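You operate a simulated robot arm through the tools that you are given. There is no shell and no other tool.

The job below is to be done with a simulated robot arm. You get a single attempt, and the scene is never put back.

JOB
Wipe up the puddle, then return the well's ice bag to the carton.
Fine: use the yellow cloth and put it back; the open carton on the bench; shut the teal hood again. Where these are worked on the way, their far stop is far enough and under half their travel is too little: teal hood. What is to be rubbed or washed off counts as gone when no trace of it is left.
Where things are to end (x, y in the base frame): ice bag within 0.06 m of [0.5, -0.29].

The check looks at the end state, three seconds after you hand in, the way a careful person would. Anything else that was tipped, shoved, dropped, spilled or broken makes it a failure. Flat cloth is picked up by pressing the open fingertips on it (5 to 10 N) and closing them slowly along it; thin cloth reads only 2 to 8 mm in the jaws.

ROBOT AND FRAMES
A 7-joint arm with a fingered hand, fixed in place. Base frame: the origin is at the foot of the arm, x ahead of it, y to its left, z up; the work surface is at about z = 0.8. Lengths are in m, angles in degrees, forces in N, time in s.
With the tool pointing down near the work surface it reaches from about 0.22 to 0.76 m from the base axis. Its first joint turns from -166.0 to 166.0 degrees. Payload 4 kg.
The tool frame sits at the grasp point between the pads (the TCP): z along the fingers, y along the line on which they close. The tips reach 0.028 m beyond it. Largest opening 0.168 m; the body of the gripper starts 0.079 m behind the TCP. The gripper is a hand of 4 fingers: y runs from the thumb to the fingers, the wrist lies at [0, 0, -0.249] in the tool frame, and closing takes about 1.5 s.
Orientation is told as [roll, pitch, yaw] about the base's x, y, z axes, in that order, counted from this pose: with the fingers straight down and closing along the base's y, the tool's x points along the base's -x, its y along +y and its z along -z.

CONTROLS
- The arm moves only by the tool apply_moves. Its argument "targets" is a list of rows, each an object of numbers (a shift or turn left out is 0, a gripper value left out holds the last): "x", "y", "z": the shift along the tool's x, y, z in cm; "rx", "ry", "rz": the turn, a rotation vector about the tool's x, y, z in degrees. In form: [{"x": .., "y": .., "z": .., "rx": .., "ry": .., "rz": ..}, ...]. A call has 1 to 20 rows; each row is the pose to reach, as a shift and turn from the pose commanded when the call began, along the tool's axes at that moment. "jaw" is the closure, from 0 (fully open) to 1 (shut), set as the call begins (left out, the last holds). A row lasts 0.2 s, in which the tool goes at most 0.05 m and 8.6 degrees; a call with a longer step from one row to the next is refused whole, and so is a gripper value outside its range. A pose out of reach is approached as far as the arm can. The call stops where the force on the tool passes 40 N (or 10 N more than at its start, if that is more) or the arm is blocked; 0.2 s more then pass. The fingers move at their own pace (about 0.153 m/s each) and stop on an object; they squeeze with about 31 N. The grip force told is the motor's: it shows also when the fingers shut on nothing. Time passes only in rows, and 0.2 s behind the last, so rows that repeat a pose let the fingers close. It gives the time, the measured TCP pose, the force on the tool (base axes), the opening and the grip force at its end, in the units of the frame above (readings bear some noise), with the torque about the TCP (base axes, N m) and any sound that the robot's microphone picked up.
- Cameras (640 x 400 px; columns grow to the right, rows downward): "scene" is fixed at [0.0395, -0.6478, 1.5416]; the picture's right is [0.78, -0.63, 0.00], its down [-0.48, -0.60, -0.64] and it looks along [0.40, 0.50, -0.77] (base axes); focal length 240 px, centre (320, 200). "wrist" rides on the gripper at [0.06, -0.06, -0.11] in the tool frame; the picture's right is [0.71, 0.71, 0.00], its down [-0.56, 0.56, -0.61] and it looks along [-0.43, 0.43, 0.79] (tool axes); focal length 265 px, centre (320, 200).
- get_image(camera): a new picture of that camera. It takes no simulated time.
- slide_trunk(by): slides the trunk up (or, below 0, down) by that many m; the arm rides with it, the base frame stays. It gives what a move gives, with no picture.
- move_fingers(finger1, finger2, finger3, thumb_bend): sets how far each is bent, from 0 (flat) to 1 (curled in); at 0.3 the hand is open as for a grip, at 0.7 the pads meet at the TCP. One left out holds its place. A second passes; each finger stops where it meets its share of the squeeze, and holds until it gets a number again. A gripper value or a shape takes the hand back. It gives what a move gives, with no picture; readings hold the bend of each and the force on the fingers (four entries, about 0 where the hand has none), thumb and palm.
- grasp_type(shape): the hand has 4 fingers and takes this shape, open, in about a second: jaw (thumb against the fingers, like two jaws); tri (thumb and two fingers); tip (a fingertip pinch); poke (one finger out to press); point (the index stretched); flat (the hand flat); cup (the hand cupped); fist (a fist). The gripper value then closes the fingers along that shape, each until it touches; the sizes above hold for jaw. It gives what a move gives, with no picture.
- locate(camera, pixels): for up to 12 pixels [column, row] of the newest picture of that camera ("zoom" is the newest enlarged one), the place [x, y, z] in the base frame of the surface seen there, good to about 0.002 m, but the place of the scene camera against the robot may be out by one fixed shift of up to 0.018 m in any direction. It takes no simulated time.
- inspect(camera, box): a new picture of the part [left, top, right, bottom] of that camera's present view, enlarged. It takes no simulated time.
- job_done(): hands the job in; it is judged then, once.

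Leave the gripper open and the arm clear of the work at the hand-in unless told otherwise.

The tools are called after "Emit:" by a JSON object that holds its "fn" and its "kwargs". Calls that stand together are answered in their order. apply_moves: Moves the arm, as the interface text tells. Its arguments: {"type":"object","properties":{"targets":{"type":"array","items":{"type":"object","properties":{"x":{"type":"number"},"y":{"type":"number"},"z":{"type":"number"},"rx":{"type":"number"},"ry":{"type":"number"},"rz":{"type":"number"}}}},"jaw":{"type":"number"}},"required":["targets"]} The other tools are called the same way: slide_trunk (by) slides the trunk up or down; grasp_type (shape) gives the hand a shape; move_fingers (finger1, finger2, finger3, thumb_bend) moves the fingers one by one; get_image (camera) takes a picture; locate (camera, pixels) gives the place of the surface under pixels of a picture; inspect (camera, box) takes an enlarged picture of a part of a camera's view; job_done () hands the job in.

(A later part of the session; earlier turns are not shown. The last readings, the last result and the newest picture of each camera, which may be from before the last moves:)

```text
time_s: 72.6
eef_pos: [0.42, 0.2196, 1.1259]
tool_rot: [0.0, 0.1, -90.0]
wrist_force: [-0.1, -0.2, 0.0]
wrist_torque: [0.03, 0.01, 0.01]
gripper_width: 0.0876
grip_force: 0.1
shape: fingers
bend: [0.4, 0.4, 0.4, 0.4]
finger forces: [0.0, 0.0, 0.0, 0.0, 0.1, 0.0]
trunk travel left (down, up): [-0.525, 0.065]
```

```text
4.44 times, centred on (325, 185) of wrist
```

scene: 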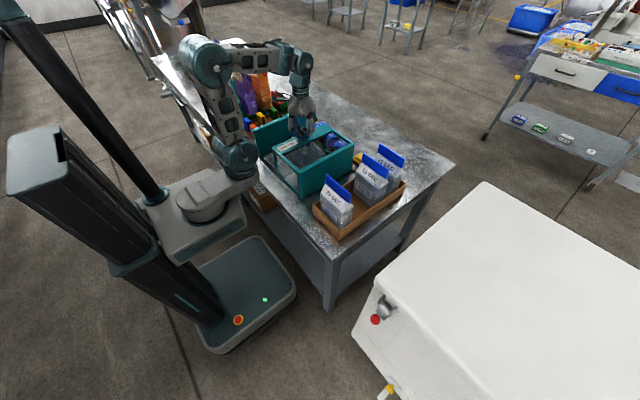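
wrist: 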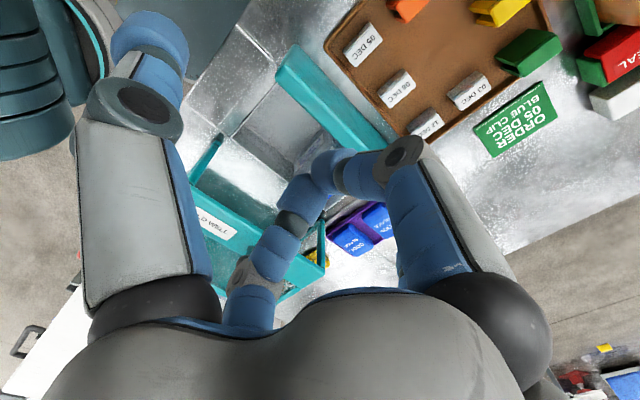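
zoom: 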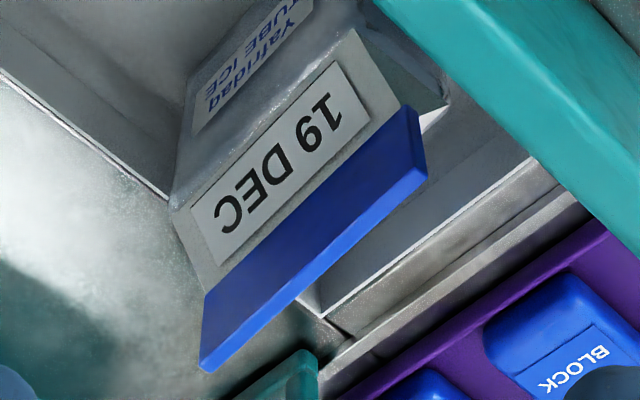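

Emit:
{"fn": "get_image", "kwargs": {"camera": "wrist"}}

Emit:
{"fn": "inspect", "kwargs": {"camera": "wrist", "box": [280, 140, 370, 230]}}

Emit:
{"fn": "locate", "kwargs": {"camera": "zoom", "pixels": [[205, 365], [240, 335], [300, 285], [360, 225], [418, 178], [410, 120], [300, 250], [205, 300], [390, 200], [415, 150], [270, 310], [345, 255]]}}

Emit:
{"fn": "locate", "kwargs": {"camera": "zoom", "pixels": [[440, 40], [530, 130], [600, 220], [420, 10], [520, 40], [600, 110], [300, 370], [315, 355], [260, 385], [450, 95], [440, 160], [170, 195]]}}

```text
taken
```

wrist: 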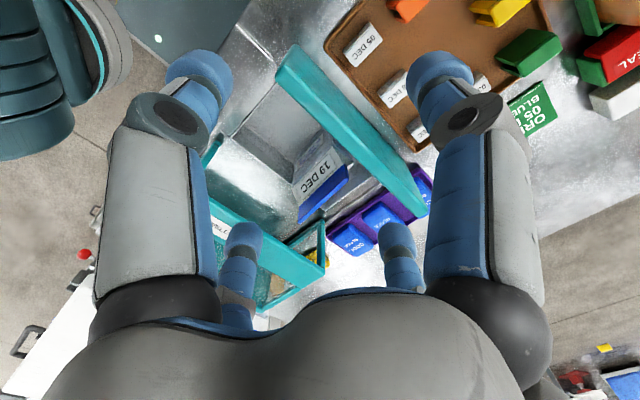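

```text
4.44 times, centred on (325, 185) of wrist
```

zoom: 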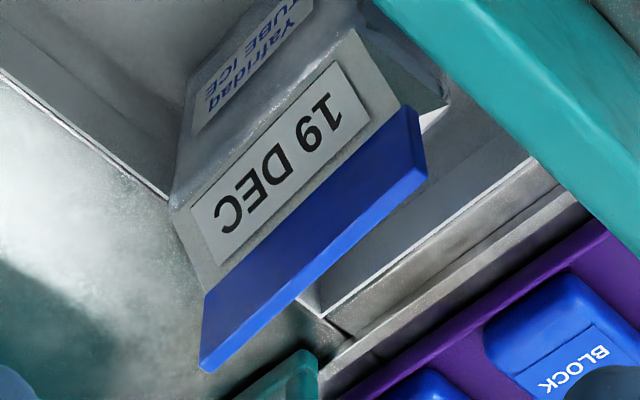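

```text
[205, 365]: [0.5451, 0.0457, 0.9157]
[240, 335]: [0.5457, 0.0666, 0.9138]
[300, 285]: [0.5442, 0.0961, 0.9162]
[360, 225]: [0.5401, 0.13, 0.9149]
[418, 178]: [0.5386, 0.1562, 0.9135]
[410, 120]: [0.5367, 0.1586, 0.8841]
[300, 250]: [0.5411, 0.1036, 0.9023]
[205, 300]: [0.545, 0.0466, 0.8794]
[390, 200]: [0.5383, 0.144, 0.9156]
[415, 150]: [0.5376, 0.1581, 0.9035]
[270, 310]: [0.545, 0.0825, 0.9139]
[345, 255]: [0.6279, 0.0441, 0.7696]
```

```text
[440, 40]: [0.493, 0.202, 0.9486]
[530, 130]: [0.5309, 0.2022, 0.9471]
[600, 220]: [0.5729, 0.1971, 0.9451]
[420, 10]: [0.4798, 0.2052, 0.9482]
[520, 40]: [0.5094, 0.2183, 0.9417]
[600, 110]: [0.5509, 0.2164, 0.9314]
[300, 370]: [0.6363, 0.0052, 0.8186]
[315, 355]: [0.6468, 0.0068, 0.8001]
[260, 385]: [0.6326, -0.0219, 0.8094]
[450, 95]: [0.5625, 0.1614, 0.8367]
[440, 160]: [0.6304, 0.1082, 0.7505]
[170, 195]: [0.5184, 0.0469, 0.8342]
```

The clip's top edge is at z≈0.916, running y 0.045 to 0.159 with about a 3.5° turn. The wall's inner face is at y≈0.197 and the hood bar's edge at about y≈0.012. I'll measure the fingertips themselves with locate, to know their real radius at bend 0.40.

Emit:
{"fn": "locate", "kwargs": {"camera": "wrist", "pixels": [[205, 70], [222, 85], [235, 80], [168, 112], [440, 70], [412, 90], [240, 235], [258, 240], [385, 235], [400, 235], [472, 118], [200, 105]]}}

Emit:
{"fn": "inspect", "kwargs": {"camera": "scene", "box": [220, 20, 320, 120]}}

```text
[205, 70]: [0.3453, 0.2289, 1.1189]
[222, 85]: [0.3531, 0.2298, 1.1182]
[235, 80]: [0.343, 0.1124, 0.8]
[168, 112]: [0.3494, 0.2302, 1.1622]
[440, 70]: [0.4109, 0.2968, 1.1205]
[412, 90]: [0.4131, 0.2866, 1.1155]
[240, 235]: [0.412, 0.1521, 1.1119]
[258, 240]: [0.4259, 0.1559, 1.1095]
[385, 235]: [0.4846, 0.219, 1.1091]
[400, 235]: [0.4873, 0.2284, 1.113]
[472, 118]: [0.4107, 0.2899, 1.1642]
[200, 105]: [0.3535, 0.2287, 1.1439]
```

```text
4.00 times, centred on (270, 70) of scene
```

zoom: 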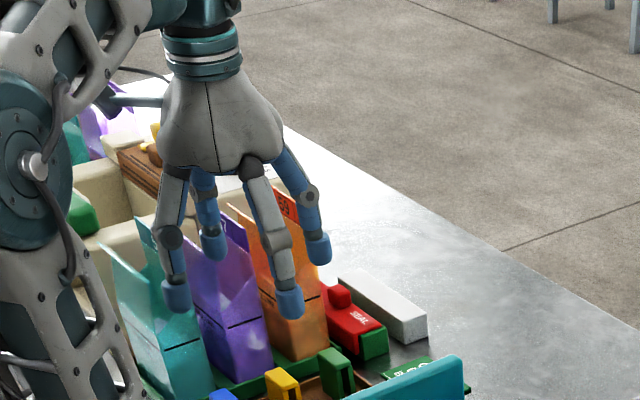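

The fingertip pads sit at r≈0.064 and the outsides at about 0.085. Centred at (0.545,0.103), that gives 5 to 9 mm margin on every side. I'll move above the clip at z≈1.03 with yaw -86.5 to match it.

Emit:
{"fn": "apply_moves", "kwargs": {"targets": [{"y": 2.5, "x": -2.3, "rz": -1}, {"y": 5, "x": -4.6, "rz": -2}, {"y": 7.5, "x": -7, "z": 1, "rz": -3}, {"y": 10, "x": -9.3, "z": 3, "rz": -3.5}, {"y": 12.5, "x": -11.66, "z": 5.5, "rz": -3.5}, {"y": 12.5, "x": -11.66, "z": 8, "rz": -3.5}, {"y": 12.5, "x": -11.66, "z": 9.6, "rz": -3.5}, {"y": 12.5, "x": -11.66, "z": 9.6, "rz": -3.5}]}}

Emit:
{"fn": "get_image", "kwargs": {"camera": "wrist"}}

Emit:
{"fn": "inspect", "kwargs": {"camera": "scene", "box": [230, 60, 350, 180]}}

```text
time_s: 74.4
eef_pos: [0.5448, 0.1011, 1.0291]
tool_rot: [0.0, -0.1, -86.5]
wrist_force: [0.3, 0.4, 0.7]
wrist_torque: [-0.02, -0.01, 0.02]
gripper_width: 0.0877
grip_force: 0.0
shape: fingers
bend: [0.4, 0.4, 0.4, 0.4]
finger forces: [0.0, 0.0, 0.0, 0.0, 0.0, 0.1]
trunk travel left (down, up): [-0.525, 0.065]
```

```text
taken
```

wrist: 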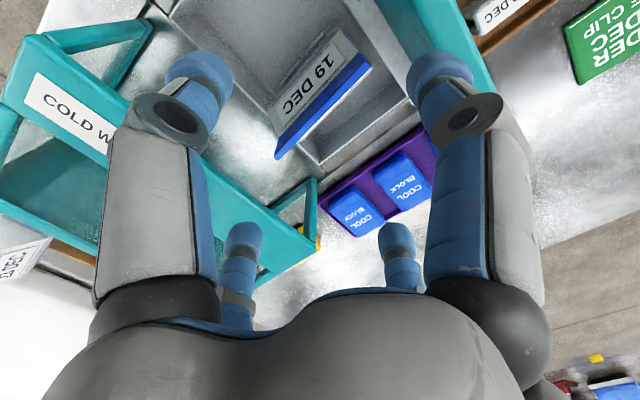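

```text
3.33 times, centred on (290, 120) of scene
```

zoom: 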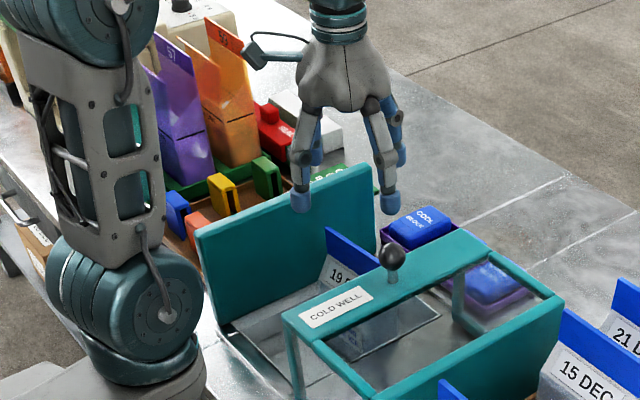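

The hand is over the clip. I'll re-measure the clip's top edge and thickness from this closer view, since it runs from about (277,158) to (370,67).

Emit:
{"fn": "inspect", "kwargs": {"camera": "wrist", "box": [260, 20, 390, 170]}}

Emit:
{"fn": "locate", "kwargs": {"camera": "wrist", "pixels": [[279, 155], [300, 137], [320, 118], [340, 98], [360, 78], [369, 68], [278, 140], [355, 62], [281, 157], [322, 120], [362, 79], [240, 228]]}}

```text
2.67 times, centred on (325, 95) of wrist
```

zoom: 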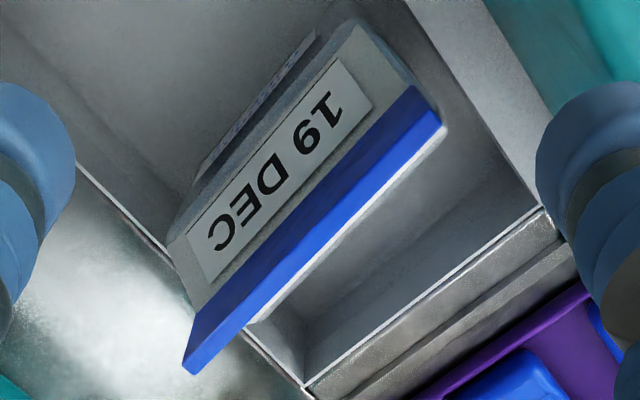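

```text
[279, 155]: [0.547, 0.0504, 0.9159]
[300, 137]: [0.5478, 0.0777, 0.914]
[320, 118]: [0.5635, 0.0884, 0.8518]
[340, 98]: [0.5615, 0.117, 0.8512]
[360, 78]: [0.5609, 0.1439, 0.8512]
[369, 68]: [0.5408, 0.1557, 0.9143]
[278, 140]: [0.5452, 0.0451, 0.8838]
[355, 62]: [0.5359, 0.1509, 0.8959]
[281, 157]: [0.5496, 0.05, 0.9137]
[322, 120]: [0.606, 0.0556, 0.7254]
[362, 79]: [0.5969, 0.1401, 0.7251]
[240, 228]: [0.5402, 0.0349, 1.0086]
```

The clip centre is (0.544,0.102) with its top at z≈0.915, and it is about 6 mm thick. The hand is aligned. I'll lower to z≈0.955, with the tips still above the clip, and check the clearances again.

Emit:
{"fn": "apply_moves", "kwargs": {"targets": [{"z": 2, "x": 0.1}, {"z": 4, "x": 0.2}, {"z": 6, "x": 0.2}, {"z": 7.2, "x": 0.2}, {"z": 7.2, "x": 0.2}]}}

Emit:
{"fn": "get_image", "kwargs": {"camera": "wrist"}}

Emit:
{"fn": "inspect", "kwargs": {"camera": "scene", "box": [260, 80, 340, 160]}}

```text
time_s: 75.6
eef_pos: [0.5431, 0.1035, 0.9581]
tool_rot: [0.1, 0.0, -86.4]
wrist_force: [0.3, -0.3, 0.8]
wrist_torque: [-0.02, 0.0, 0.03]
gripper_width: 0.0877
grip_force: 0.0
shape: fingers
bend: [0.4, 0.4, 0.4, 0.4]
finger forces: [0.1, 0.0, 0.0, 0.0, 0.0, 0.0]
trunk travel left (down, up): [-0.525, 0.065]
```

```text
taken
```

wrist: 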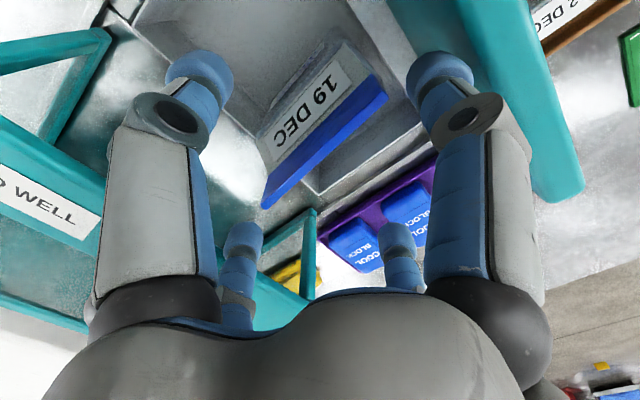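

```text
5.00 times, centred on (300, 120) of scene
```

zoom: 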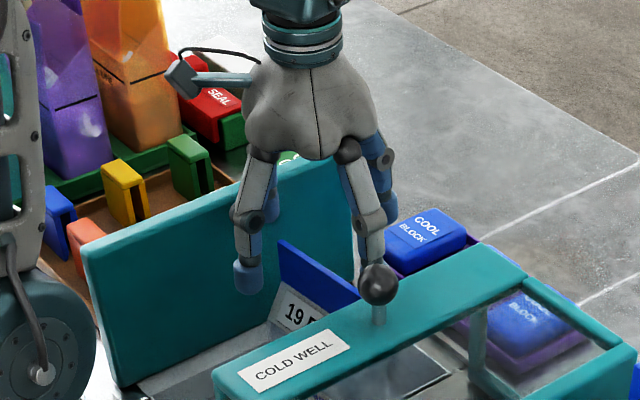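

Clearances look fine: the knob is well off the -y finger, and the wall is beyond finger 1. I'll lower a further 3 cm to TCP z≈0.927, in small steps.

Emit:
{"fn": "apply_moves", "kwargs": {"targets": [{"z": 0.8}, {"z": 1.6}, {"z": 2.4}, {"z": 3.1}, {"z": 3.1}]}}

Emit:
{"fn": "get_image", "kwargs": {"camera": "wrist"}}

```text
time_s: 76.8
eef_pos: [0.5437, 0.1052, 0.9275]
tool_rot: [-0.1, 0.0, -86.5]
wrist_force: [-0.5, -0.4, 0.0]
wrist_torque: [-0.02, 0.04, 0.01]
gripper_width: 0.0876
grip_force: 0.0
shape: fingers
bend: [0.4, 0.4, 0.4, 0.4]
finger forces: [0.0, 0.1, 0.0, 0.0, 0.1, 0.1]
trunk travel left (down, up): [-0.525, 0.065]
```

```text
taken
```

wrist: 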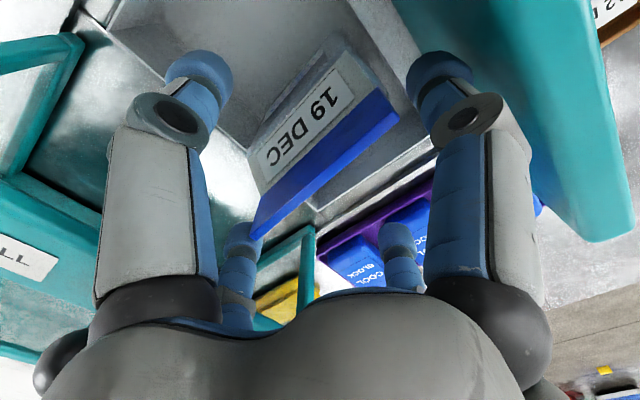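

No contact and well placed. Now I'll close only finger 2 and the thumb on the clip's faces.

Emit:
{"fn": "move_fingers", "kwargs": {"finger2": 0.7, "thumb_bend": 0.7}}

Emit:
{"fn": "get_image", "kwargs": {"camera": "wrist"}}

```text
time_s: 77.8
eef_pos: [0.5448, 0.1039, 0.9274]
tool_rot: [0.0, 0.0, -86.5]
wrist_force: [-0.4, 0.1, -0.4]
wrist_torque: [-0.02, -0.02, 0.02]
gripper_width: 0.0581
grip_force: 1.1
shape: fingers
bend: [0.4, 0.69, 0.4, 0.69]
finger forces: [0.0, 1.2, 0.0, 0.0, 1.6, 0.1]
trunk travel left (down, up): [-0.525, 0.065]
```

```text
taken
```

wrist: 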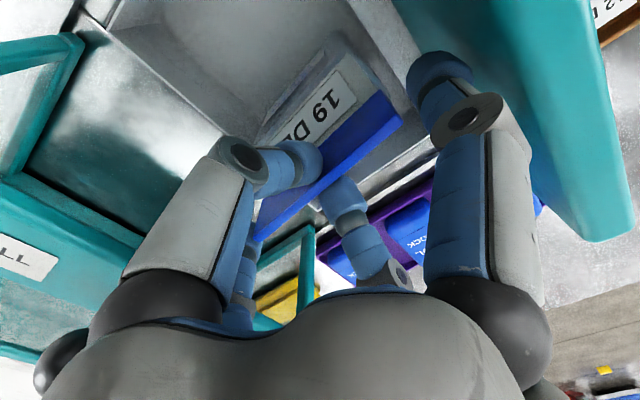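

They've touched at bend 0.69 with only about 1.5 N, because the target was nearly reached. I'll command more bend for a firm squeeze.

Emit:
{"fn": "move_fingers", "kwargs": {"finger2": 0.9, "thumb_bend": 0.9}}

```text
time_s: 78.8
eef_pos: [0.5438, 0.1052, 0.9274]
tool_rot: [0.0, 0.0, -86.5]
wrist_force: [0.4, 1.0, 1.1]
wrist_torque: [0.02, -0.2, 0.03]
gripper_width: 0.0583
grip_force: 17.5
shape: fingers
bend: [0.4, 0.63, 0.4, 0.79]
finger forces: [0.1, 17.1, 0.1, 0.1, 17.0, 0.0]
trunk travel left (down, up): [-0.525, 0.065]
```

Each now presses with 17 N. I'll also bring fingers 1 and 3 onto the clip's ends, to steady the bag against swinging and move them away from the bar and wall.

Emit:
{"fn": "move_fingers", "kwargs": {"finger1": 0.9, "finger3": 0.9}}

Emit:
{"fn": "get_image", "kwargs": {"camera": "wrist"}}

```text
time_s: 79.8
eef_pos: [0.5445, 0.1046, 0.9277]
tool_rot: [0.0, 0.0, -86.4]
wrist_force: [-0.3, 1.9, 3.5]
wrist_torque: [0.19, -0.17, 0.05]
gripper_width: 0.0463
grip_force: 24.5
shape: fingers
bend: [0.47, 0.61, 0.68, 0.8]
finger forces: [7.2, 18.0, 0.0, 0.0, 22.7, 0.1]
trunk travel left (down, up): [-0.525, 0.065]
```

```text
taken
```

wrist: 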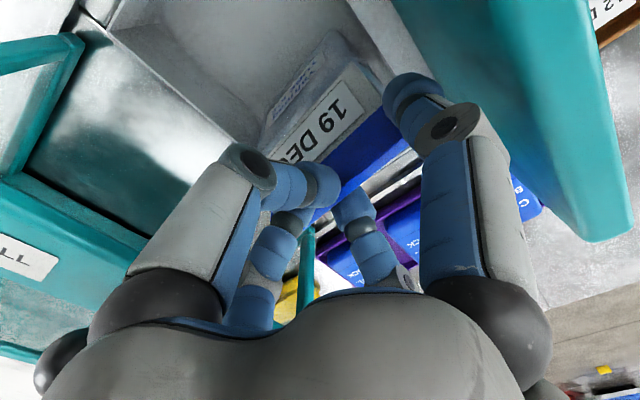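

Finger 3 slipped past the clip's end and curled to the middle (bend 0.68, no force), while finger 1 pushes at 7 N. I'll undo that by opening both back to 0.4, then check the bag.

Emit:
{"fn": "move_fingers", "kwargs": {"finger1": 0.4, "finger3": 0.4}}

Emit:
{"fn": "get_image", "kwargs": {"camera": "wrist"}}

Emit:
{"fn": "inspect", "kwargs": {"camera": "wrist", "box": [180, 20, 480, 320]}}

```text
time_s: 80.8
eef_pos: [0.545, 0.1039, 0.9279]
tool_rot: [0.0, 0.0, -86.4]
wrist_force: [-0.4, 1.4, 3.0]
wrist_torque: [0.04, -0.21, 0.03]
gripper_width: 0.0585
grip_force: 17.3
shape: fingers
bend: [0.4, 0.61, 0.4, 0.8]
finger forces: [0.0, 17.0, 0.0, 0.1, 16.7, 0.0]
trunk travel left (down, up): [-0.525, 0.065]
```

```text
taken
```

wrist: 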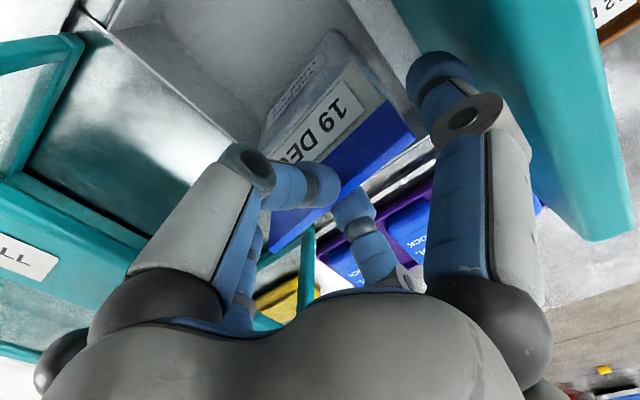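

```text
1.33 times, centred on (330, 170) of wrist
```

zoom: 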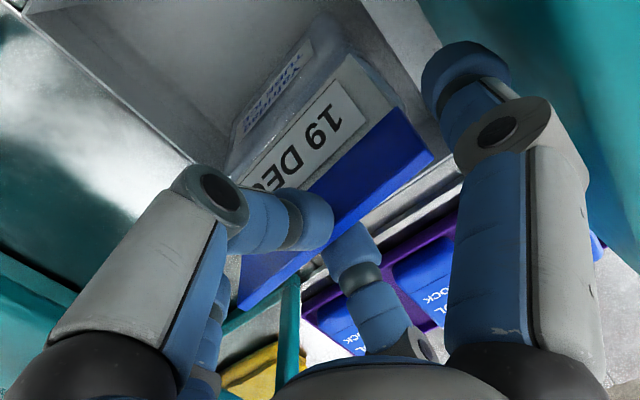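

The clip is held between the thumb and finger 2. Their bends (0.80 and 0.61) suggest the clip moved a little toward +x, so I'll measure its current position.

Emit:
{"fn": "locate", "kwargs": {"camera": "zoom", "pixels": [[430, 153], [400, 180], [370, 160], [400, 120], [245, 300], [260, 295], [350, 205], [320, 120], [345, 70], [280, 95], [300, 190], [375, 205]]}}

```text
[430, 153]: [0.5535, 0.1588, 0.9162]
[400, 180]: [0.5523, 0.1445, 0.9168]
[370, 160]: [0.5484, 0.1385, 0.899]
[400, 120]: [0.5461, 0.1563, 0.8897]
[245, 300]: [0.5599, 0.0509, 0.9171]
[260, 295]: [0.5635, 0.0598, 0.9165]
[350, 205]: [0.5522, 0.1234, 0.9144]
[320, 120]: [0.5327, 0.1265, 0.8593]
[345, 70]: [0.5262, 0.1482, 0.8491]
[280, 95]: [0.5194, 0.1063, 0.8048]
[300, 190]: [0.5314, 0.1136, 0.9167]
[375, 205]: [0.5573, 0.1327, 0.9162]
```

The thumb tilted the clip about 12 mm toward +x, so the bag leans slightly. I'll move the hand 1.2 cm back toward -x to stand the bag upright before lifting.

Emit:
{"fn": "apply_moves", "kwargs": {"targets": [{"y": -0.4}, {"y": -0.8}, {"y": -1.2}, {"y": -1.2}]}}

Emit:
{"fn": "inspect", "kwargs": {"camera": "wrist", "box": [180, 20, 480, 320]}}

Emit:
{"fn": "locate", "kwargs": {"camera": "zoom", "pixels": [[430, 153], [400, 180], [400, 120], [245, 300], [350, 205], [320, 120], [345, 70], [280, 95]]}}

```text
time_s: 81.8
eef_pos: [0.5337, 0.1049, 0.9275]
tool_rot: [0.0, 0.0, -86.6]
wrist_force: [1.4, -0.6, 0.2]
wrist_torque: [-0.01, -0.24, -0.01]
gripper_width: 0.0586
grip_force: 17.5
shape: fingers
bend: [0.4, 0.61, 0.4, 0.8]
finger forces: [0.0, 17.8, 0.0, 0.0, 17.1, 0.0]
trunk travel left (down, up): [-0.525, 0.065]
```

```text
1.33 times, centred on (330, 170) of wrist
```

zoom: 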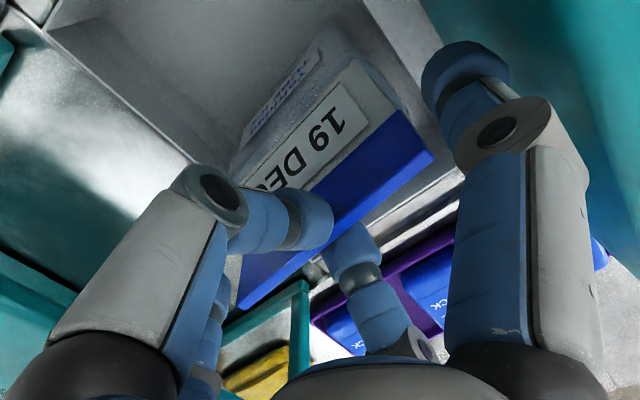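

```text
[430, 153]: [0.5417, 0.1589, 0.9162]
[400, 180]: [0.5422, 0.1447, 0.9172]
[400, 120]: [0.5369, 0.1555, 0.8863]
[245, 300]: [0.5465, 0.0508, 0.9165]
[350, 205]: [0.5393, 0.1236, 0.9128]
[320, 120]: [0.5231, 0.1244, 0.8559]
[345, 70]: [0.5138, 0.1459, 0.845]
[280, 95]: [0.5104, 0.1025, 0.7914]
```

The bag stands upright again (clip at x≈0.543). I'll lift 3 cm and check that it comes along, and how heavy it is.

Emit:
{"fn": "apply_moves", "kwargs": {"targets": [{"z": -0.5}, {"z": -1}, {"z": -2}, {"z": -3}, {"z": -3}]}}

Emit:
{"fn": "get_image", "kwargs": {"camera": "wrist"}}

Emit:
{"fn": "inspect", "kwargs": {"camera": "scene", "box": [240, 80, 360, 180]}}

```text
time_s: 83.0
eef_pos: [0.5326, 0.1043, 0.9563]
tool_rot: [0.0, 0.0, -86.5]
wrist_force: [0.4, -0.1, -3.5]
wrist_torque: [-0.01, -0.05, 0.01]
gripper_width: 0.0605
grip_force: 14.7
shape: fingers
bend: [0.4, 0.61, 0.4, 0.85]
finger forces: [0.1, 14.5, 0.1, 0.1, 14.0, 0.1]
trunk travel left (down, up): [-0.525, 0.065]
```

```text
taken
```

wrist: 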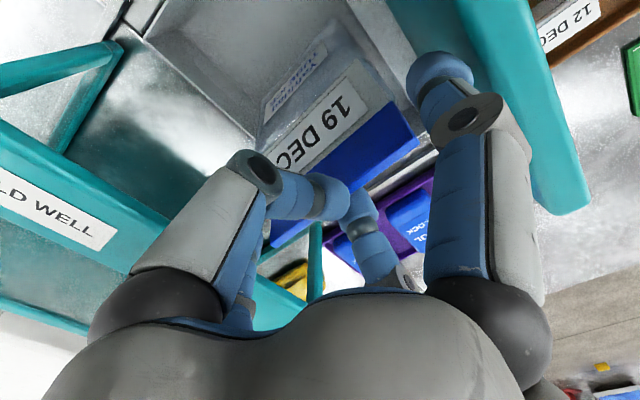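

```text
4.00 times, centred on (300, 130) of scene
```

zoom: 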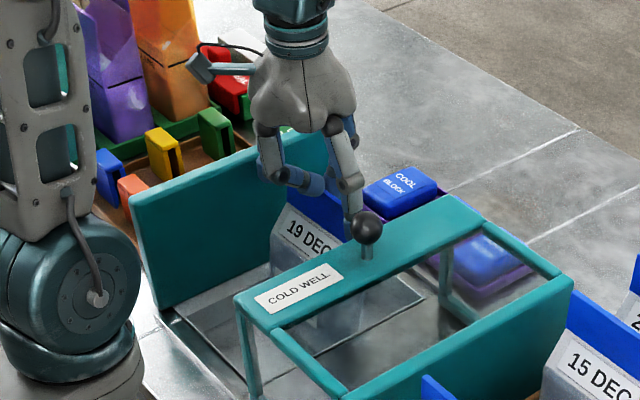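

Emit:
{"fn": "locate", "kwargs": {"camera": "wrist", "pixels": [[413, 145], [400, 158], [385, 120], [280, 242], [370, 165], [340, 110], [300, 90], [350, 150]]}}

Emit:
{"fn": "inspect", "kwargs": {"camera": "wrist", "box": [240, 60, 440, 280]}}

```text
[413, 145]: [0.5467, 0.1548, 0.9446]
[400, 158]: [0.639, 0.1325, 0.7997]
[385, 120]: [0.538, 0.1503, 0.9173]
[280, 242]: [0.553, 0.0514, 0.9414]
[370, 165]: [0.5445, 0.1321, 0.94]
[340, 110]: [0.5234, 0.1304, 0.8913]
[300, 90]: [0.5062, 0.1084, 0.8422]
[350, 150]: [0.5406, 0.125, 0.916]
```

```text
1.82 times, centred on (340, 170) of wrist
```

zoom: 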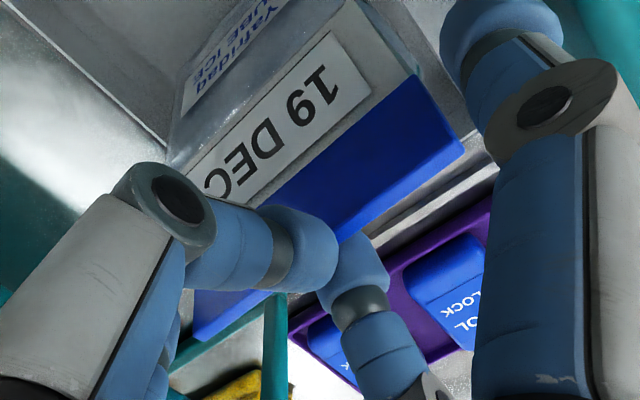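

The bag rises with the hand (clip top now z≈0.944, weight about 3.5 N). The squeeze dropped to 14 N as the thumb neared its target, so I'll raise both targets to hold more firmly while still low over the well.

Emit:
{"fn": "move_fingers", "kwargs": {"finger2": 1.0, "thumb_bend": 1.0}}

Emit:
{"fn": "inspect", "kwargs": {"camera": "wrist", "box": [240, 60, 440, 280]}}

```text
time_s: 84.0
eef_pos: [0.5324, 0.1049, 0.9573]
tool_rot: [0.1, 0.1, -86.6]
wrist_force: [0.1, -0.8, 0.4]
wrist_torque: [0.01, 0.0, -0.03]
gripper_width: 0.0692
grip_force: 0.1
shape: fingers
bend: [0.4, 0.78, 0.4, 0.97]
finger forces: [0.0, 0.1, 0.0, 0.0, 0.0, 0.0]
trunk travel left (down, up): [-0.525, 0.065]
```

```text
1.82 times, centred on (340, 170) of wrist
```

zoom: 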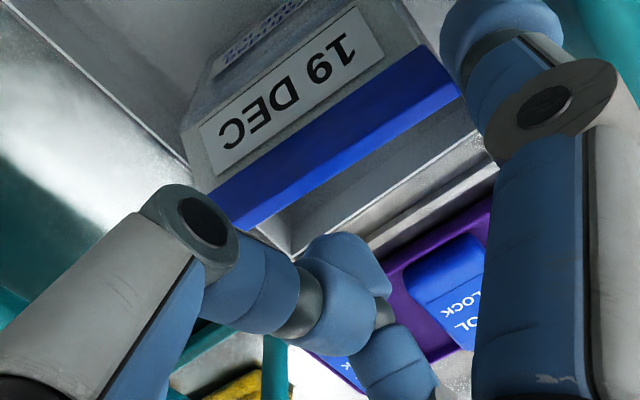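

The clip slipped out, because the over-curled fingertips squeezed it off the top. The bag dropped about 3 cm back into the well and looks upright. I'll open finger 2 and the thumb, re-measure, and regrip deeper with moderate bend targets so the grip stays centred.

Emit:
{"fn": "move_fingers", "kwargs": {"finger1": 0.4, "finger2": 0.4, "finger3": 0.4, "thumb_bend": 0.4}}

Emit:
{"fn": "get_image", "kwargs": {"camera": "wrist"}}

Emit:
{"fn": "inspect", "kwargs": {"camera": "wrist", "box": [240, 30, 420, 230]}}

```text
time_s: 85.0
eef_pos: [0.5329, 0.1032, 0.9565]
tool_rot: [-0.1, 0.0, -86.6]
wrist_force: [0.0, 0.4, -1.0]
wrist_torque: [0.01, 0.03, 0.01]
gripper_width: 0.0874
grip_force: 0.0
shape: fingers
bend: [0.4, 0.4, 0.4, 0.4]
finger forces: [0.1, 0.1, 0.1, 0.0, 0.0, 0.0]
trunk travel left (down, up): [-0.525, 0.065]
```

```text
taken
```

wrist: 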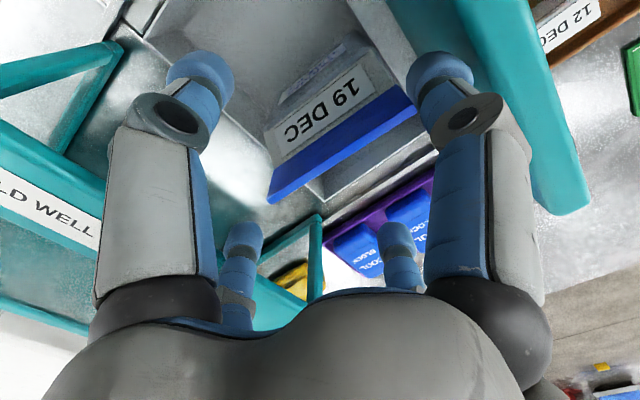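

```text
2.00 times, centred on (330, 130) of wrist
```

zoom: 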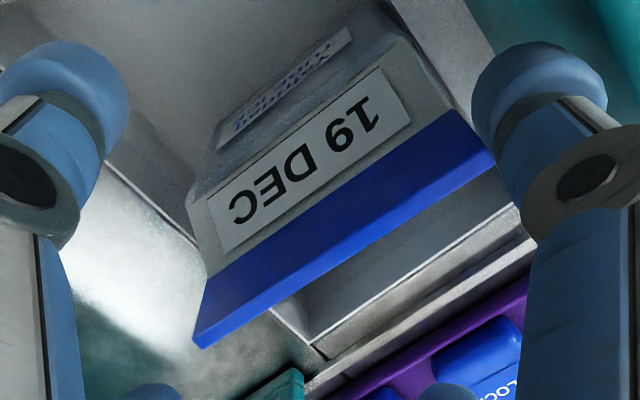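

The bag is still standing in the well, slightly turned. I'll measure the clip again.

Emit:
{"fn": "locate", "kwargs": {"camera": "zoom", "pixels": [[200, 340], [240, 318], [300, 275], [360, 240], [420, 200], [480, 162], [490, 155], [205, 290], [450, 115], [330, 220], [300, 60], [310, 100]]}}

```text
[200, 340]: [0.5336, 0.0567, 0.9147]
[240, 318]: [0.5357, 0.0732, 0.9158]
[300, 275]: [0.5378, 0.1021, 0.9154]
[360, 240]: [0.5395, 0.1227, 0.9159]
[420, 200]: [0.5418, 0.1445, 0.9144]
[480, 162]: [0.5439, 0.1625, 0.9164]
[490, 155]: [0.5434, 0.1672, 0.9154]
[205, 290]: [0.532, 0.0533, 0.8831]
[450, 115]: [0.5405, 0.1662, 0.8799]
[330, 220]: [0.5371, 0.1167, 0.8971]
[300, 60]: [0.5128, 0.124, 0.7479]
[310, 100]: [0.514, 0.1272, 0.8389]
```

The clip now runs from (0.5335,0.0535) to (0.5435,0.168), turned about 5° the other way, with its top at z 0.9155. I'll re-aim to (0.5415,0.108) at yaw -95, staying above the clip, and look.

Emit:
{"fn": "apply_moves", "kwargs": {"targets": [{"x": 0.2, "y": 0.4, "rz": 4}, {"x": 0.43, "y": 0.89, "rz": 8.5}, {"x": 0.43, "y": 0.89, "rz": 8.5}]}}

Emit:
{"fn": "get_image", "kwargs": {"camera": "wrist"}}

Emit:
{"fn": "inspect", "kwargs": {"camera": "wrist", "box": [200, 30, 480, 280]}}

```text
time_s: 85.8
eef_pos: [0.5421, 0.1075, 0.9565]
tool_rot: [0.0, 0.0, -95.1]
wrist_force: [-0.2, -0.3, -0.4]
wrist_torque: [0.01, -0.02, -0.02]
gripper_width: 0.0872
grip_force: 0.1
shape: fingers
bend: [0.4, 0.4, 0.4, 0.4]
finger forces: [0.0, 0.0, 0.1, 0.0, 0.0, 0.0]
trunk travel left (down, up): [-0.525, 0.065]
```

```text
taken
```

wrist: 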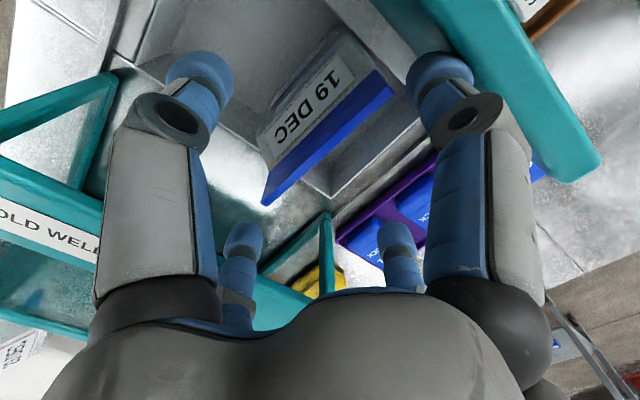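

```text
1.60 times, centred on (340, 155) of wrist
```

zoom: 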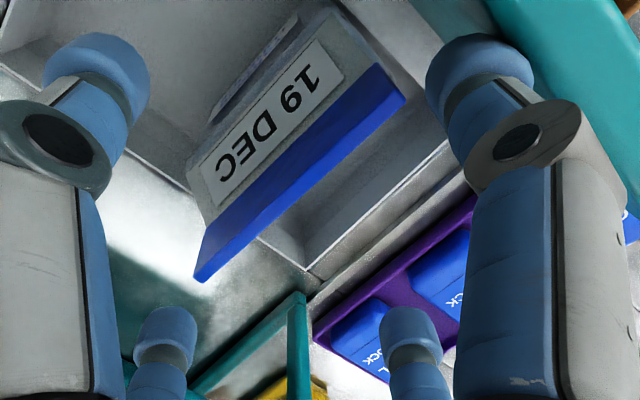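

Aligned with the clip. I'll lower to TCP z≈0.913, which puts the tips about 2.8 cm below the clip's top.

Emit:
{"fn": "apply_moves", "kwargs": {"targets": [{"z": 0.8}, {"z": 1.6}, {"z": 2.4}, {"z": 3.2}, {"z": 3.9}, {"z": 4.35}, {"z": 4.35}]}}

Emit:
{"fn": "get_image", "kwargs": {"camera": "wrist"}}

```text
time_s: 87.4
eef_pos: [0.5415, 0.108, 0.9135]
tool_rot: [0.0, -0.1, -95.0]
wrist_force: [0.1, 1.2, 0.3]
wrist_torque: [0.0, -0.02, -0.04]
gripper_width: 0.0873
grip_force: 0.2
shape: fingers
bend: [0.4, 0.4, 0.4, 0.4]
finger forces: [0.0, 0.0, 0.0, 0.0, 0.1, 0.1]
trunk travel left (down, up): [-0.525, 0.065]
```

```text
taken
```

wrist: 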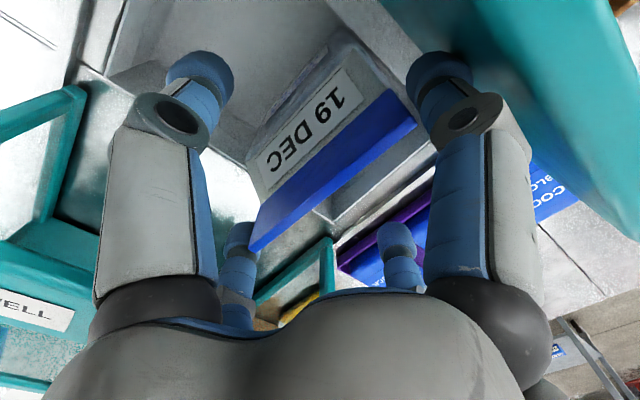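

No contact. Now I'll close finger 2 and the thumb in small increments, watching that their bends stay equal.

Emit:
{"fn": "move_fingers", "kwargs": {"finger2": 0.7, "thumb_bend": 0.7}}

Emit:
{"fn": "move_fingers", "kwargs": {"finger2": 0.74, "thumb_bend": 0.74}}

```text
time_s: 88.4
eef_pos: [0.541, 0.1087, 0.9121]
tool_rot: [0.0, 0.0, -94.9]
wrist_force: [-1.3, 0.3, 0.5]
wrist_torque: [-0.01, 0.06, -0.02]
gripper_width: 0.0585
grip_force: 1.5
shape: fingers
bend: [0.4, 0.69, 0.4, 0.69]
finger forces: [0.0, 1.2, 0.0, 0.0, 1.5, 0.0]
trunk travel left (down, up): [-0.525, 0.065]
```

```text
time_s: 89.4
eef_pos: [0.5404, 0.1078, 0.912]
tool_rot: [0.0, 0.0, -95.0]
wrist_force: [-0.7, 0.1, -0.2]
wrist_torque: [-0.02, 0.0, 0.0]
gripper_width: 0.0582
grip_force: 5.7
shape: fingers
bend: [0.4, 0.71, 0.4, 0.7]
finger forces: [0.0, 5.6, 0.0, 0.1, 5.6, 0.0]
trunk travel left (down, up): [-0.525, 0.065]
```

Centred: bends 0.71 and 0.70, 5.6 N each. I'll tighten to about 12 to 14 N.

Emit:
{"fn": "move_fingers", "kwargs": {"finger2": 0.79, "thumb_bend": 0.79}}

Emit:
{"fn": "inspect", "kwargs": {"camera": "wrist", "box": [180, 20, 480, 320]}}

```text
time_s: 90.4
eef_pos: [0.5416, 0.1091, 0.9131]
tool_rot: [0.0, 0.0, -95.1]
wrist_force: [0.3, 0.2, -1.7]
wrist_torque: [0.0, 0.03, -0.02]
gripper_width: 0.0582
grip_force: 10.5
shape: fingers
bend: [0.4, 0.72, 0.4, 0.72]
finger forces: [0.0, 10.4, 0.0, 0.1, 10.5, 0.0]
trunk travel left (down, up): [-0.525, 0.065]
```

```text
1.33 times, centred on (330, 170) of wrist
```

zoom: 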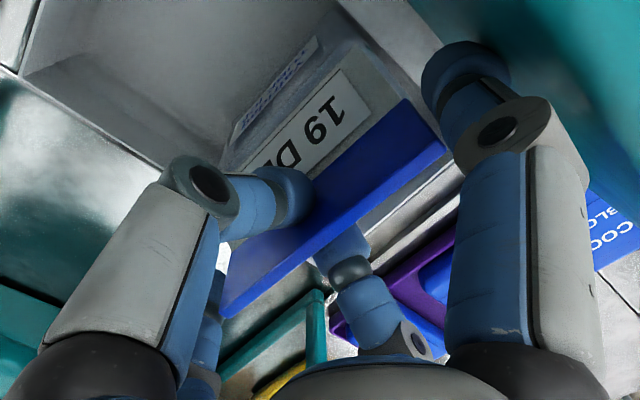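

The grip sits lower on the clip and stays centred (0.72 and 0.72, 10.5 N). I'll tighten slightly more, then lift slowly.

Emit:
{"fn": "move_fingers", "kwargs": {"finger2": 0.84, "thumb_bend": 0.84}}

Emit:
{"fn": "apply_moves", "kwargs": {"targets": [{"z": -0.5}, {"z": -1}, {"z": -1.5}, {"z": -2}, {"z": -2.5}, {"z": -3}, {"z": -3}]}}

Emit:
{"fn": "get_image", "kwargs": {"camera": "wrist"}}

```text
time_s: 91.4
eef_pos: [0.5404, 0.1089, 0.9133]
tool_rot: [0.0, 0.0, -95.0]
wrist_force: [0.6, -0.5, -0.5]
wrist_torque: [0.01, -0.02, -0.02]
gripper_width: 0.0584
grip_force: 13.5
shape: fingers
bend: [0.4, 0.72, 0.4, 0.75]
finger forces: [0.0, 13.3, 0.0, 0.0, 13.0, 0.0]
trunk travel left (down, up): [-0.525, 0.065]
```

```text
time_s: 93.0
eef_pos: [0.5415, 0.1101, 0.9437]
tool_rot: [0.0, 0.0, -94.9]
wrist_force: [0.0, -0.4, -4.1]
wrist_torque: [0.05, -0.07, 0.02]
gripper_width: 0.058
grip_force: 12.3
shape: fingers
bend: [0.4, 0.72, 0.4, 0.76]
finger forces: [0.0, 12.9, 0.0, 0.0, 12.3, 0.0]
trunk travel left (down, up): [-0.525, 0.065]
```

```text
taken
```

wrist: 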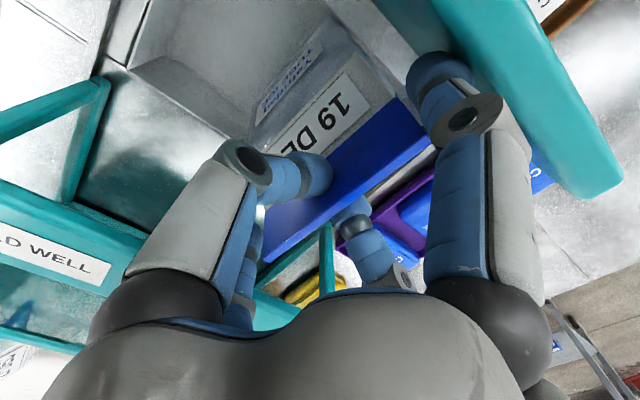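

Lifted 3 cm with a steady grip (12 to 13 N, bag weight about 4 N). I'll hold for a second to check that nothing drifts.

Emit:
{"fn": "apply_moves", "kwargs": {"targets": [{"z": 0}, {"z": 0}, {"z": 0}, {"z": 0}, {"z": 0}, {"z": 0}]}}

Emit:
{"fn": "locate", "kwargs": {"camera": "wrist", "pixels": [[430, 138], [400, 155], [275, 250], [340, 105], [280, 95], [380, 130]]}}

```text
time_s: 94.4
eef_pos: [0.5405, 0.1097, 0.9437]
tool_rot: [0.0, 0.0, -95.0]
wrist_force: [-0.4, 0.5, -3.7]
wrist_torque: [0.01, -0.01, 0.01]
gripper_width: 0.058
grip_force: 12.9
shape: fingers
bend: [0.4, 0.72, 0.4, 0.76]
finger forces: [0.0, 13.0, 0.0, 0.0, 12.3, 0.0]
trunk travel left (down, up): [-0.525, 0.065]
```

```text
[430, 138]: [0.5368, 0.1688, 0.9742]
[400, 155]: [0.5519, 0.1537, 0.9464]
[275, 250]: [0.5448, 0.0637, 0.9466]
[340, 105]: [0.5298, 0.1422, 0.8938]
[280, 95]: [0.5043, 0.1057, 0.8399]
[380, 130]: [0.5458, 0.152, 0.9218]
```

Stable. The clip top is about 3 mm above the TCP and the bag's bottom about 0.175 m below it. I'll lift straight up slowly, then use the trunk for extra height to clear the hood (0.948) and knob (1.00).

Emit:
{"fn": "apply_moves", "kwargs": {"targets": [{"z": -1}, {"z": -2}, {"z": -3}, {"z": -4}, {"z": -5}, {"z": -6}, {"z": -7}, {"z": -8}, {"z": -9}, {"z": -10}, {"z": -11}, {"z": -12}, {"z": -13}, {"z": -14}, {"z": -14}]}}

Emit:
{"fn": "slide_trunk", "kwargs": {"by": 0.06}}

Emit:
{"fn": "get_image", "kwargs": {"camera": "wrist"}}

Emit:
{"fn": "get_image", "kwargs": {"camera": "scene"}}

```text
time_s: 97.6
eef_pos: [0.5411, 0.1085, 1.0826]
tool_rot: [0.0, 0.0, -95.0]
wrist_force: [0.7, 0.6, -3.5]
wrist_torque: [-0.01, -0.01, -0.03]
gripper_width: 0.0581
grip_force: 12.5
shape: fingers
bend: [0.4, 0.72, 0.4, 0.76]
finger forces: [0.0, 13.0, 0.1, 0.0, 12.2, 0.1]
trunk travel left (down, up): [-0.525, 0.065]
```

```text
time_s: 98.6
eef_pos: [0.5414, 0.1093, 1.1435]
tool_rot: [0.0, 0.0, -95.1]
wrist_force: [0.5, 0.5, -3.4]
wrist_torque: [0.0, -0.02, 0.01]
gripper_width: 0.0583
grip_force: 12.3
shape: fingers
bend: [0.4, 0.72, 0.4, 0.76]
finger forces: [0.1, 12.8, 0.0, 0.0, 12.3, 0.0]
trunk travel left (down, up): [-0.585, 0.005]
```

```text
taken
```

wrist: 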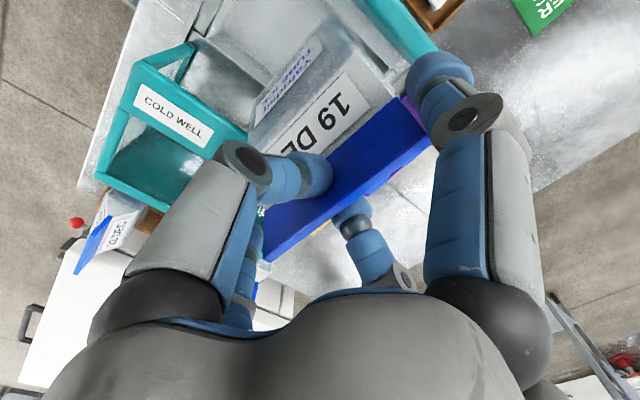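

```text
taken
```

scene: 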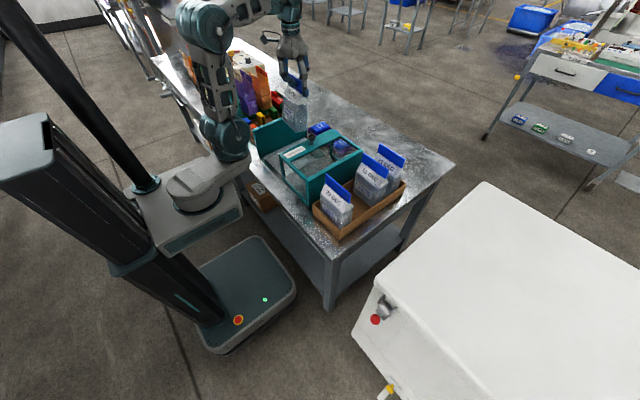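

The bag hangs freely above the well. I'll check its real bottom height against the hood and knob.

Emit:
{"fn": "inspect", "kwargs": {"camera": "scene", "box": [250, 70, 350, 190]}}

Emit:
{"fn": "locate", "kwargs": {"camera": "scene", "pixels": [[295, 128], [288, 120], [300, 132], [305, 125], [290, 100], [300, 105], [296, 85], [309, 145], [317, 140], [283, 112]]}}

```text
3.33 times, centred on (300, 130) of scene
```

zoom: 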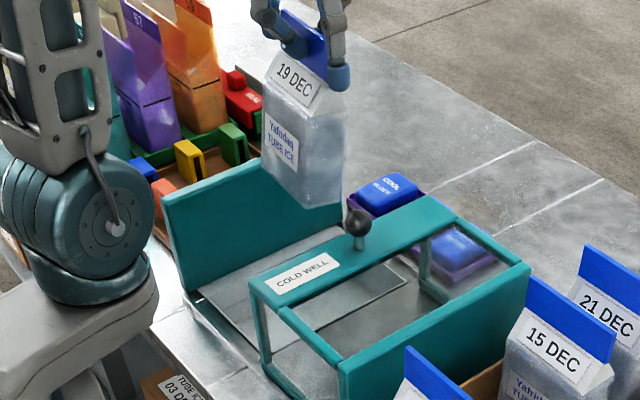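

```text
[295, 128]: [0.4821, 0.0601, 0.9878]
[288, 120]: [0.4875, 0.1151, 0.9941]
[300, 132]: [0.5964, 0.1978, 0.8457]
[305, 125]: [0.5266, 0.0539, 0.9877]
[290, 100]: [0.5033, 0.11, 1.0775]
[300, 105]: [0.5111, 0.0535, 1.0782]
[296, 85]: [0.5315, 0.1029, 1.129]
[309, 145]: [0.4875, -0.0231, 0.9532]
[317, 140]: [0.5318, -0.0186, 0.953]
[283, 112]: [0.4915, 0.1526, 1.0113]
```

The bag's bottom is near z≈0.975, but it seems tilted a few degrees, with its bottom toward -x. I'll measure the tilt on the bag's front face from the wrist camera.

Emit:
{"fn": "inspect", "kwargs": {"camera": "wrist", "box": [230, 0, 430, 200]}}

Emit:
{"fn": "locate", "kwargs": {"camera": "wrist", "pixels": [[262, 110], [275, 90], [290, 75], [305, 60], [320, 45], [265, 125], [280, 105], [318, 50], [275, 70], [300, 45], [330, 25], [255, 120]]}}

```text
2.00 times, centred on (330, 100) of wrist
```

zoom: 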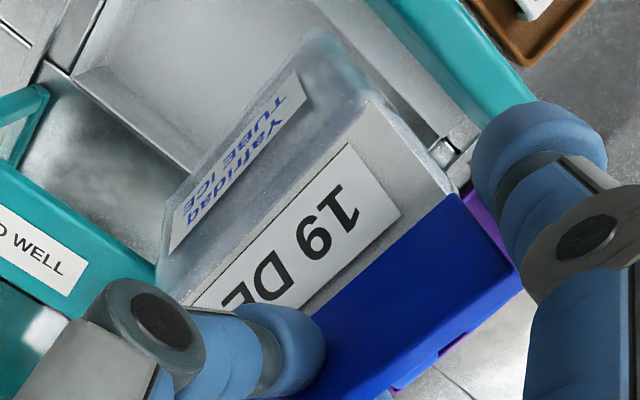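

```text
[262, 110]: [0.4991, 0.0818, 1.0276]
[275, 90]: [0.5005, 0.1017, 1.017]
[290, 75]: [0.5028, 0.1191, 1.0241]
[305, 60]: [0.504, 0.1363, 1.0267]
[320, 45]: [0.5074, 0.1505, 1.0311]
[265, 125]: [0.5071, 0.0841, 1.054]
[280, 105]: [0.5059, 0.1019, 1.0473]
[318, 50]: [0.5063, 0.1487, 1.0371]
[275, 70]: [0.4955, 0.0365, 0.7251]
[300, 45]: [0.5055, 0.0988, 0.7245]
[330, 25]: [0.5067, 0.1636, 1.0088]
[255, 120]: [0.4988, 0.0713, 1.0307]
```

The bag leans about 7°. I'll correct that with a hand tilt on the way. First I'll measure the carton gap from the scene camera: the 23 DEC and 15 DEC bags and the carton floor.

Emit:
{"fn": "inspect", "kwargs": {"camera": "scene", "box": [300, 130, 420, 250]}}

Emit:
{"fn": "locate", "kwargs": {"camera": "zoom", "pixels": [[100, 155], [175, 222], [130, 195], [210, 95], [285, 165], [250, 145], [320, 60], [200, 255], [250, 245], [225, 235], [190, 180], [170, 230]]}}

```text
3.33 times, centred on (360, 190) of scene
```

zoom: 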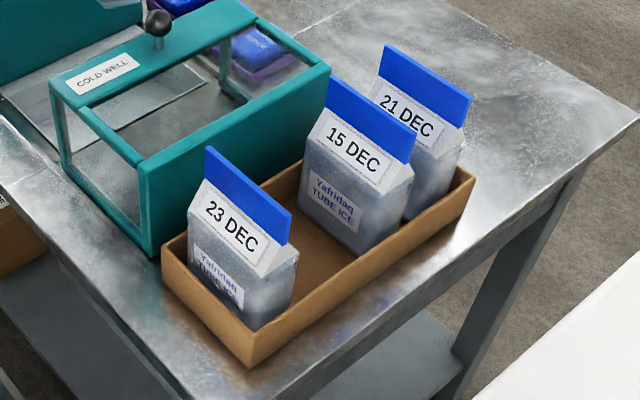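

```text
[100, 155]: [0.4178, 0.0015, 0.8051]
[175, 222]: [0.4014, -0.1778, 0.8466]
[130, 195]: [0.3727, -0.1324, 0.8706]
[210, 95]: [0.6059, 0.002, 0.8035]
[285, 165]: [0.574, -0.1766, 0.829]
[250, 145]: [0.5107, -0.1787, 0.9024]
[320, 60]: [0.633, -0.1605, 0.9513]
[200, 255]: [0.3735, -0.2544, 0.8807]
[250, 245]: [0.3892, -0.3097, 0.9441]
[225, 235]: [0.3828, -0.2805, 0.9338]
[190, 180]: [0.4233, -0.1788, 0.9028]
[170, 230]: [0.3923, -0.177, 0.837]
```

Emit:
{"fn": "locate", "kwargs": {"camera": "zoom", "pixels": [[209, 155], [288, 215], [332, 88], [412, 140], [383, 52], [468, 105], [330, 230], [305, 215], [345, 245], [300, 250], [290, 270], [320, 270]]}}

Emit:
{"fn": "locate", "kwargs": {"camera": "zoom", "pixels": [[270, 310], [295, 300], [298, 265], [285, 290], [340, 200], [370, 235], [350, 250], [310, 195], [315, 180], [400, 190], [280, 245], [330, 260]]}}

```text
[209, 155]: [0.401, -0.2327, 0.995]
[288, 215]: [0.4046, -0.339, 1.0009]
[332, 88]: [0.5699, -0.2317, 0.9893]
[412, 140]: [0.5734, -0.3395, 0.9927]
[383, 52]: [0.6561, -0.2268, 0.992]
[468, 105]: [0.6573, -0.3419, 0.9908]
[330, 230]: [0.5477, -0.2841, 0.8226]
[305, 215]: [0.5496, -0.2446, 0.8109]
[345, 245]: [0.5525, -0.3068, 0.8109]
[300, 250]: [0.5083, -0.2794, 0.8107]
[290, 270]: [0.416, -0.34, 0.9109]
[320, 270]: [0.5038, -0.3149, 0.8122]
```

```text
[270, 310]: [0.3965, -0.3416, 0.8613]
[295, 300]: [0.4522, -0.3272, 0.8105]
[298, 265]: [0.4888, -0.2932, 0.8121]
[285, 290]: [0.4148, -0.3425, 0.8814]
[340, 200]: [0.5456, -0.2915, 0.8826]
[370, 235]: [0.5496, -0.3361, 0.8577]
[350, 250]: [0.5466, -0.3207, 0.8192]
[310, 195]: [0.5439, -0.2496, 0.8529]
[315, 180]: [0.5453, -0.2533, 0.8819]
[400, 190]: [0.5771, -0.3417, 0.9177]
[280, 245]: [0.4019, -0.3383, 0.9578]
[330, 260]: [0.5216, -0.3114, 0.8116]
```

The slot centre is at about x≈0.50, y≈-0.287, between the 23 DEC clip (x≈0.415) and 15 DEC's front face (x≈0.555). First I'll raise a bit, move to x≈0.585 to miss the knob, and correct the tilt and yaw (rx -7.5, rz -5).

Emit:
{"fn": "apply_moves", "kwargs": {"targets": [{"z": -0.7, "rx": -2, "rz": -1.3}, {"z": -1.4, "rx": -4, "rz": -2.6, "y": 1.1, "x": 0.1}, {"z": -2.1, "rx": -6, "rz": -4, "y": 2.4, "x": 0.2}, {"z": -2.5, "rx": -7.5, "rz": -5, "y": 3.6, "x": 0.3}, {"z": -2.5, "rx": -7.5, "rz": -5, "y": 4.38, "x": 0.38}, {"z": -2.5, "rx": -7.5, "rz": -5, "y": 4.38, "x": 0.38}, {"z": -2.5, "rx": -7.5, "rz": -5, "y": 4.38, "x": 0.38}]}}

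Emit:
{"fn": "get_image", "kwargs": {"camera": "wrist"}}

Emit:
{"fn": "inspect", "kwargs": {"camera": "scene", "box": [250, 50, 370, 190]}}

```text
time_s: 100.2
eef_pos: [0.5839, 0.108, 1.1681]
tool_rot: [7.5, -0.2, -90.0]
wrist_force: [-0.4, 0.9, -2.8]
wrist_torque: [0.04, -0.01, 0.01]
gripper_width: 0.0586
grip_force: 12.4
shape: fingers
bend: [0.4, 0.72, 0.4, 0.76]
finger forces: [0.1, 12.5, 0.1, 0.0, 12.2, 0.1]
trunk travel left (down, up): [-0.585, 0.005]
```

```text
taken
```

wrist: 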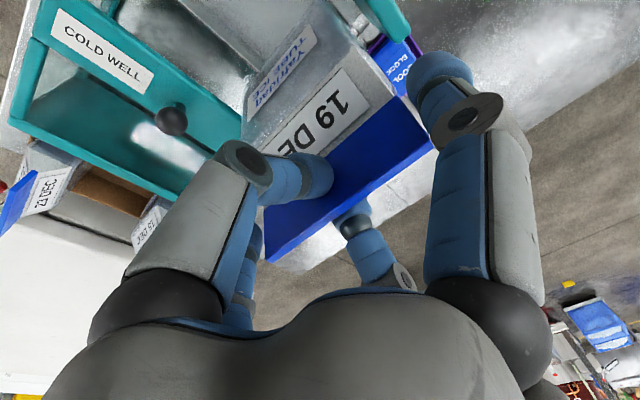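

```text
2.86 times, centred on (310, 120) of scene
```

zoom: 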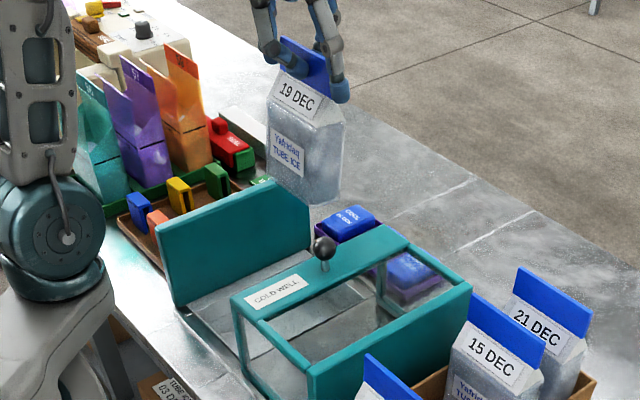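

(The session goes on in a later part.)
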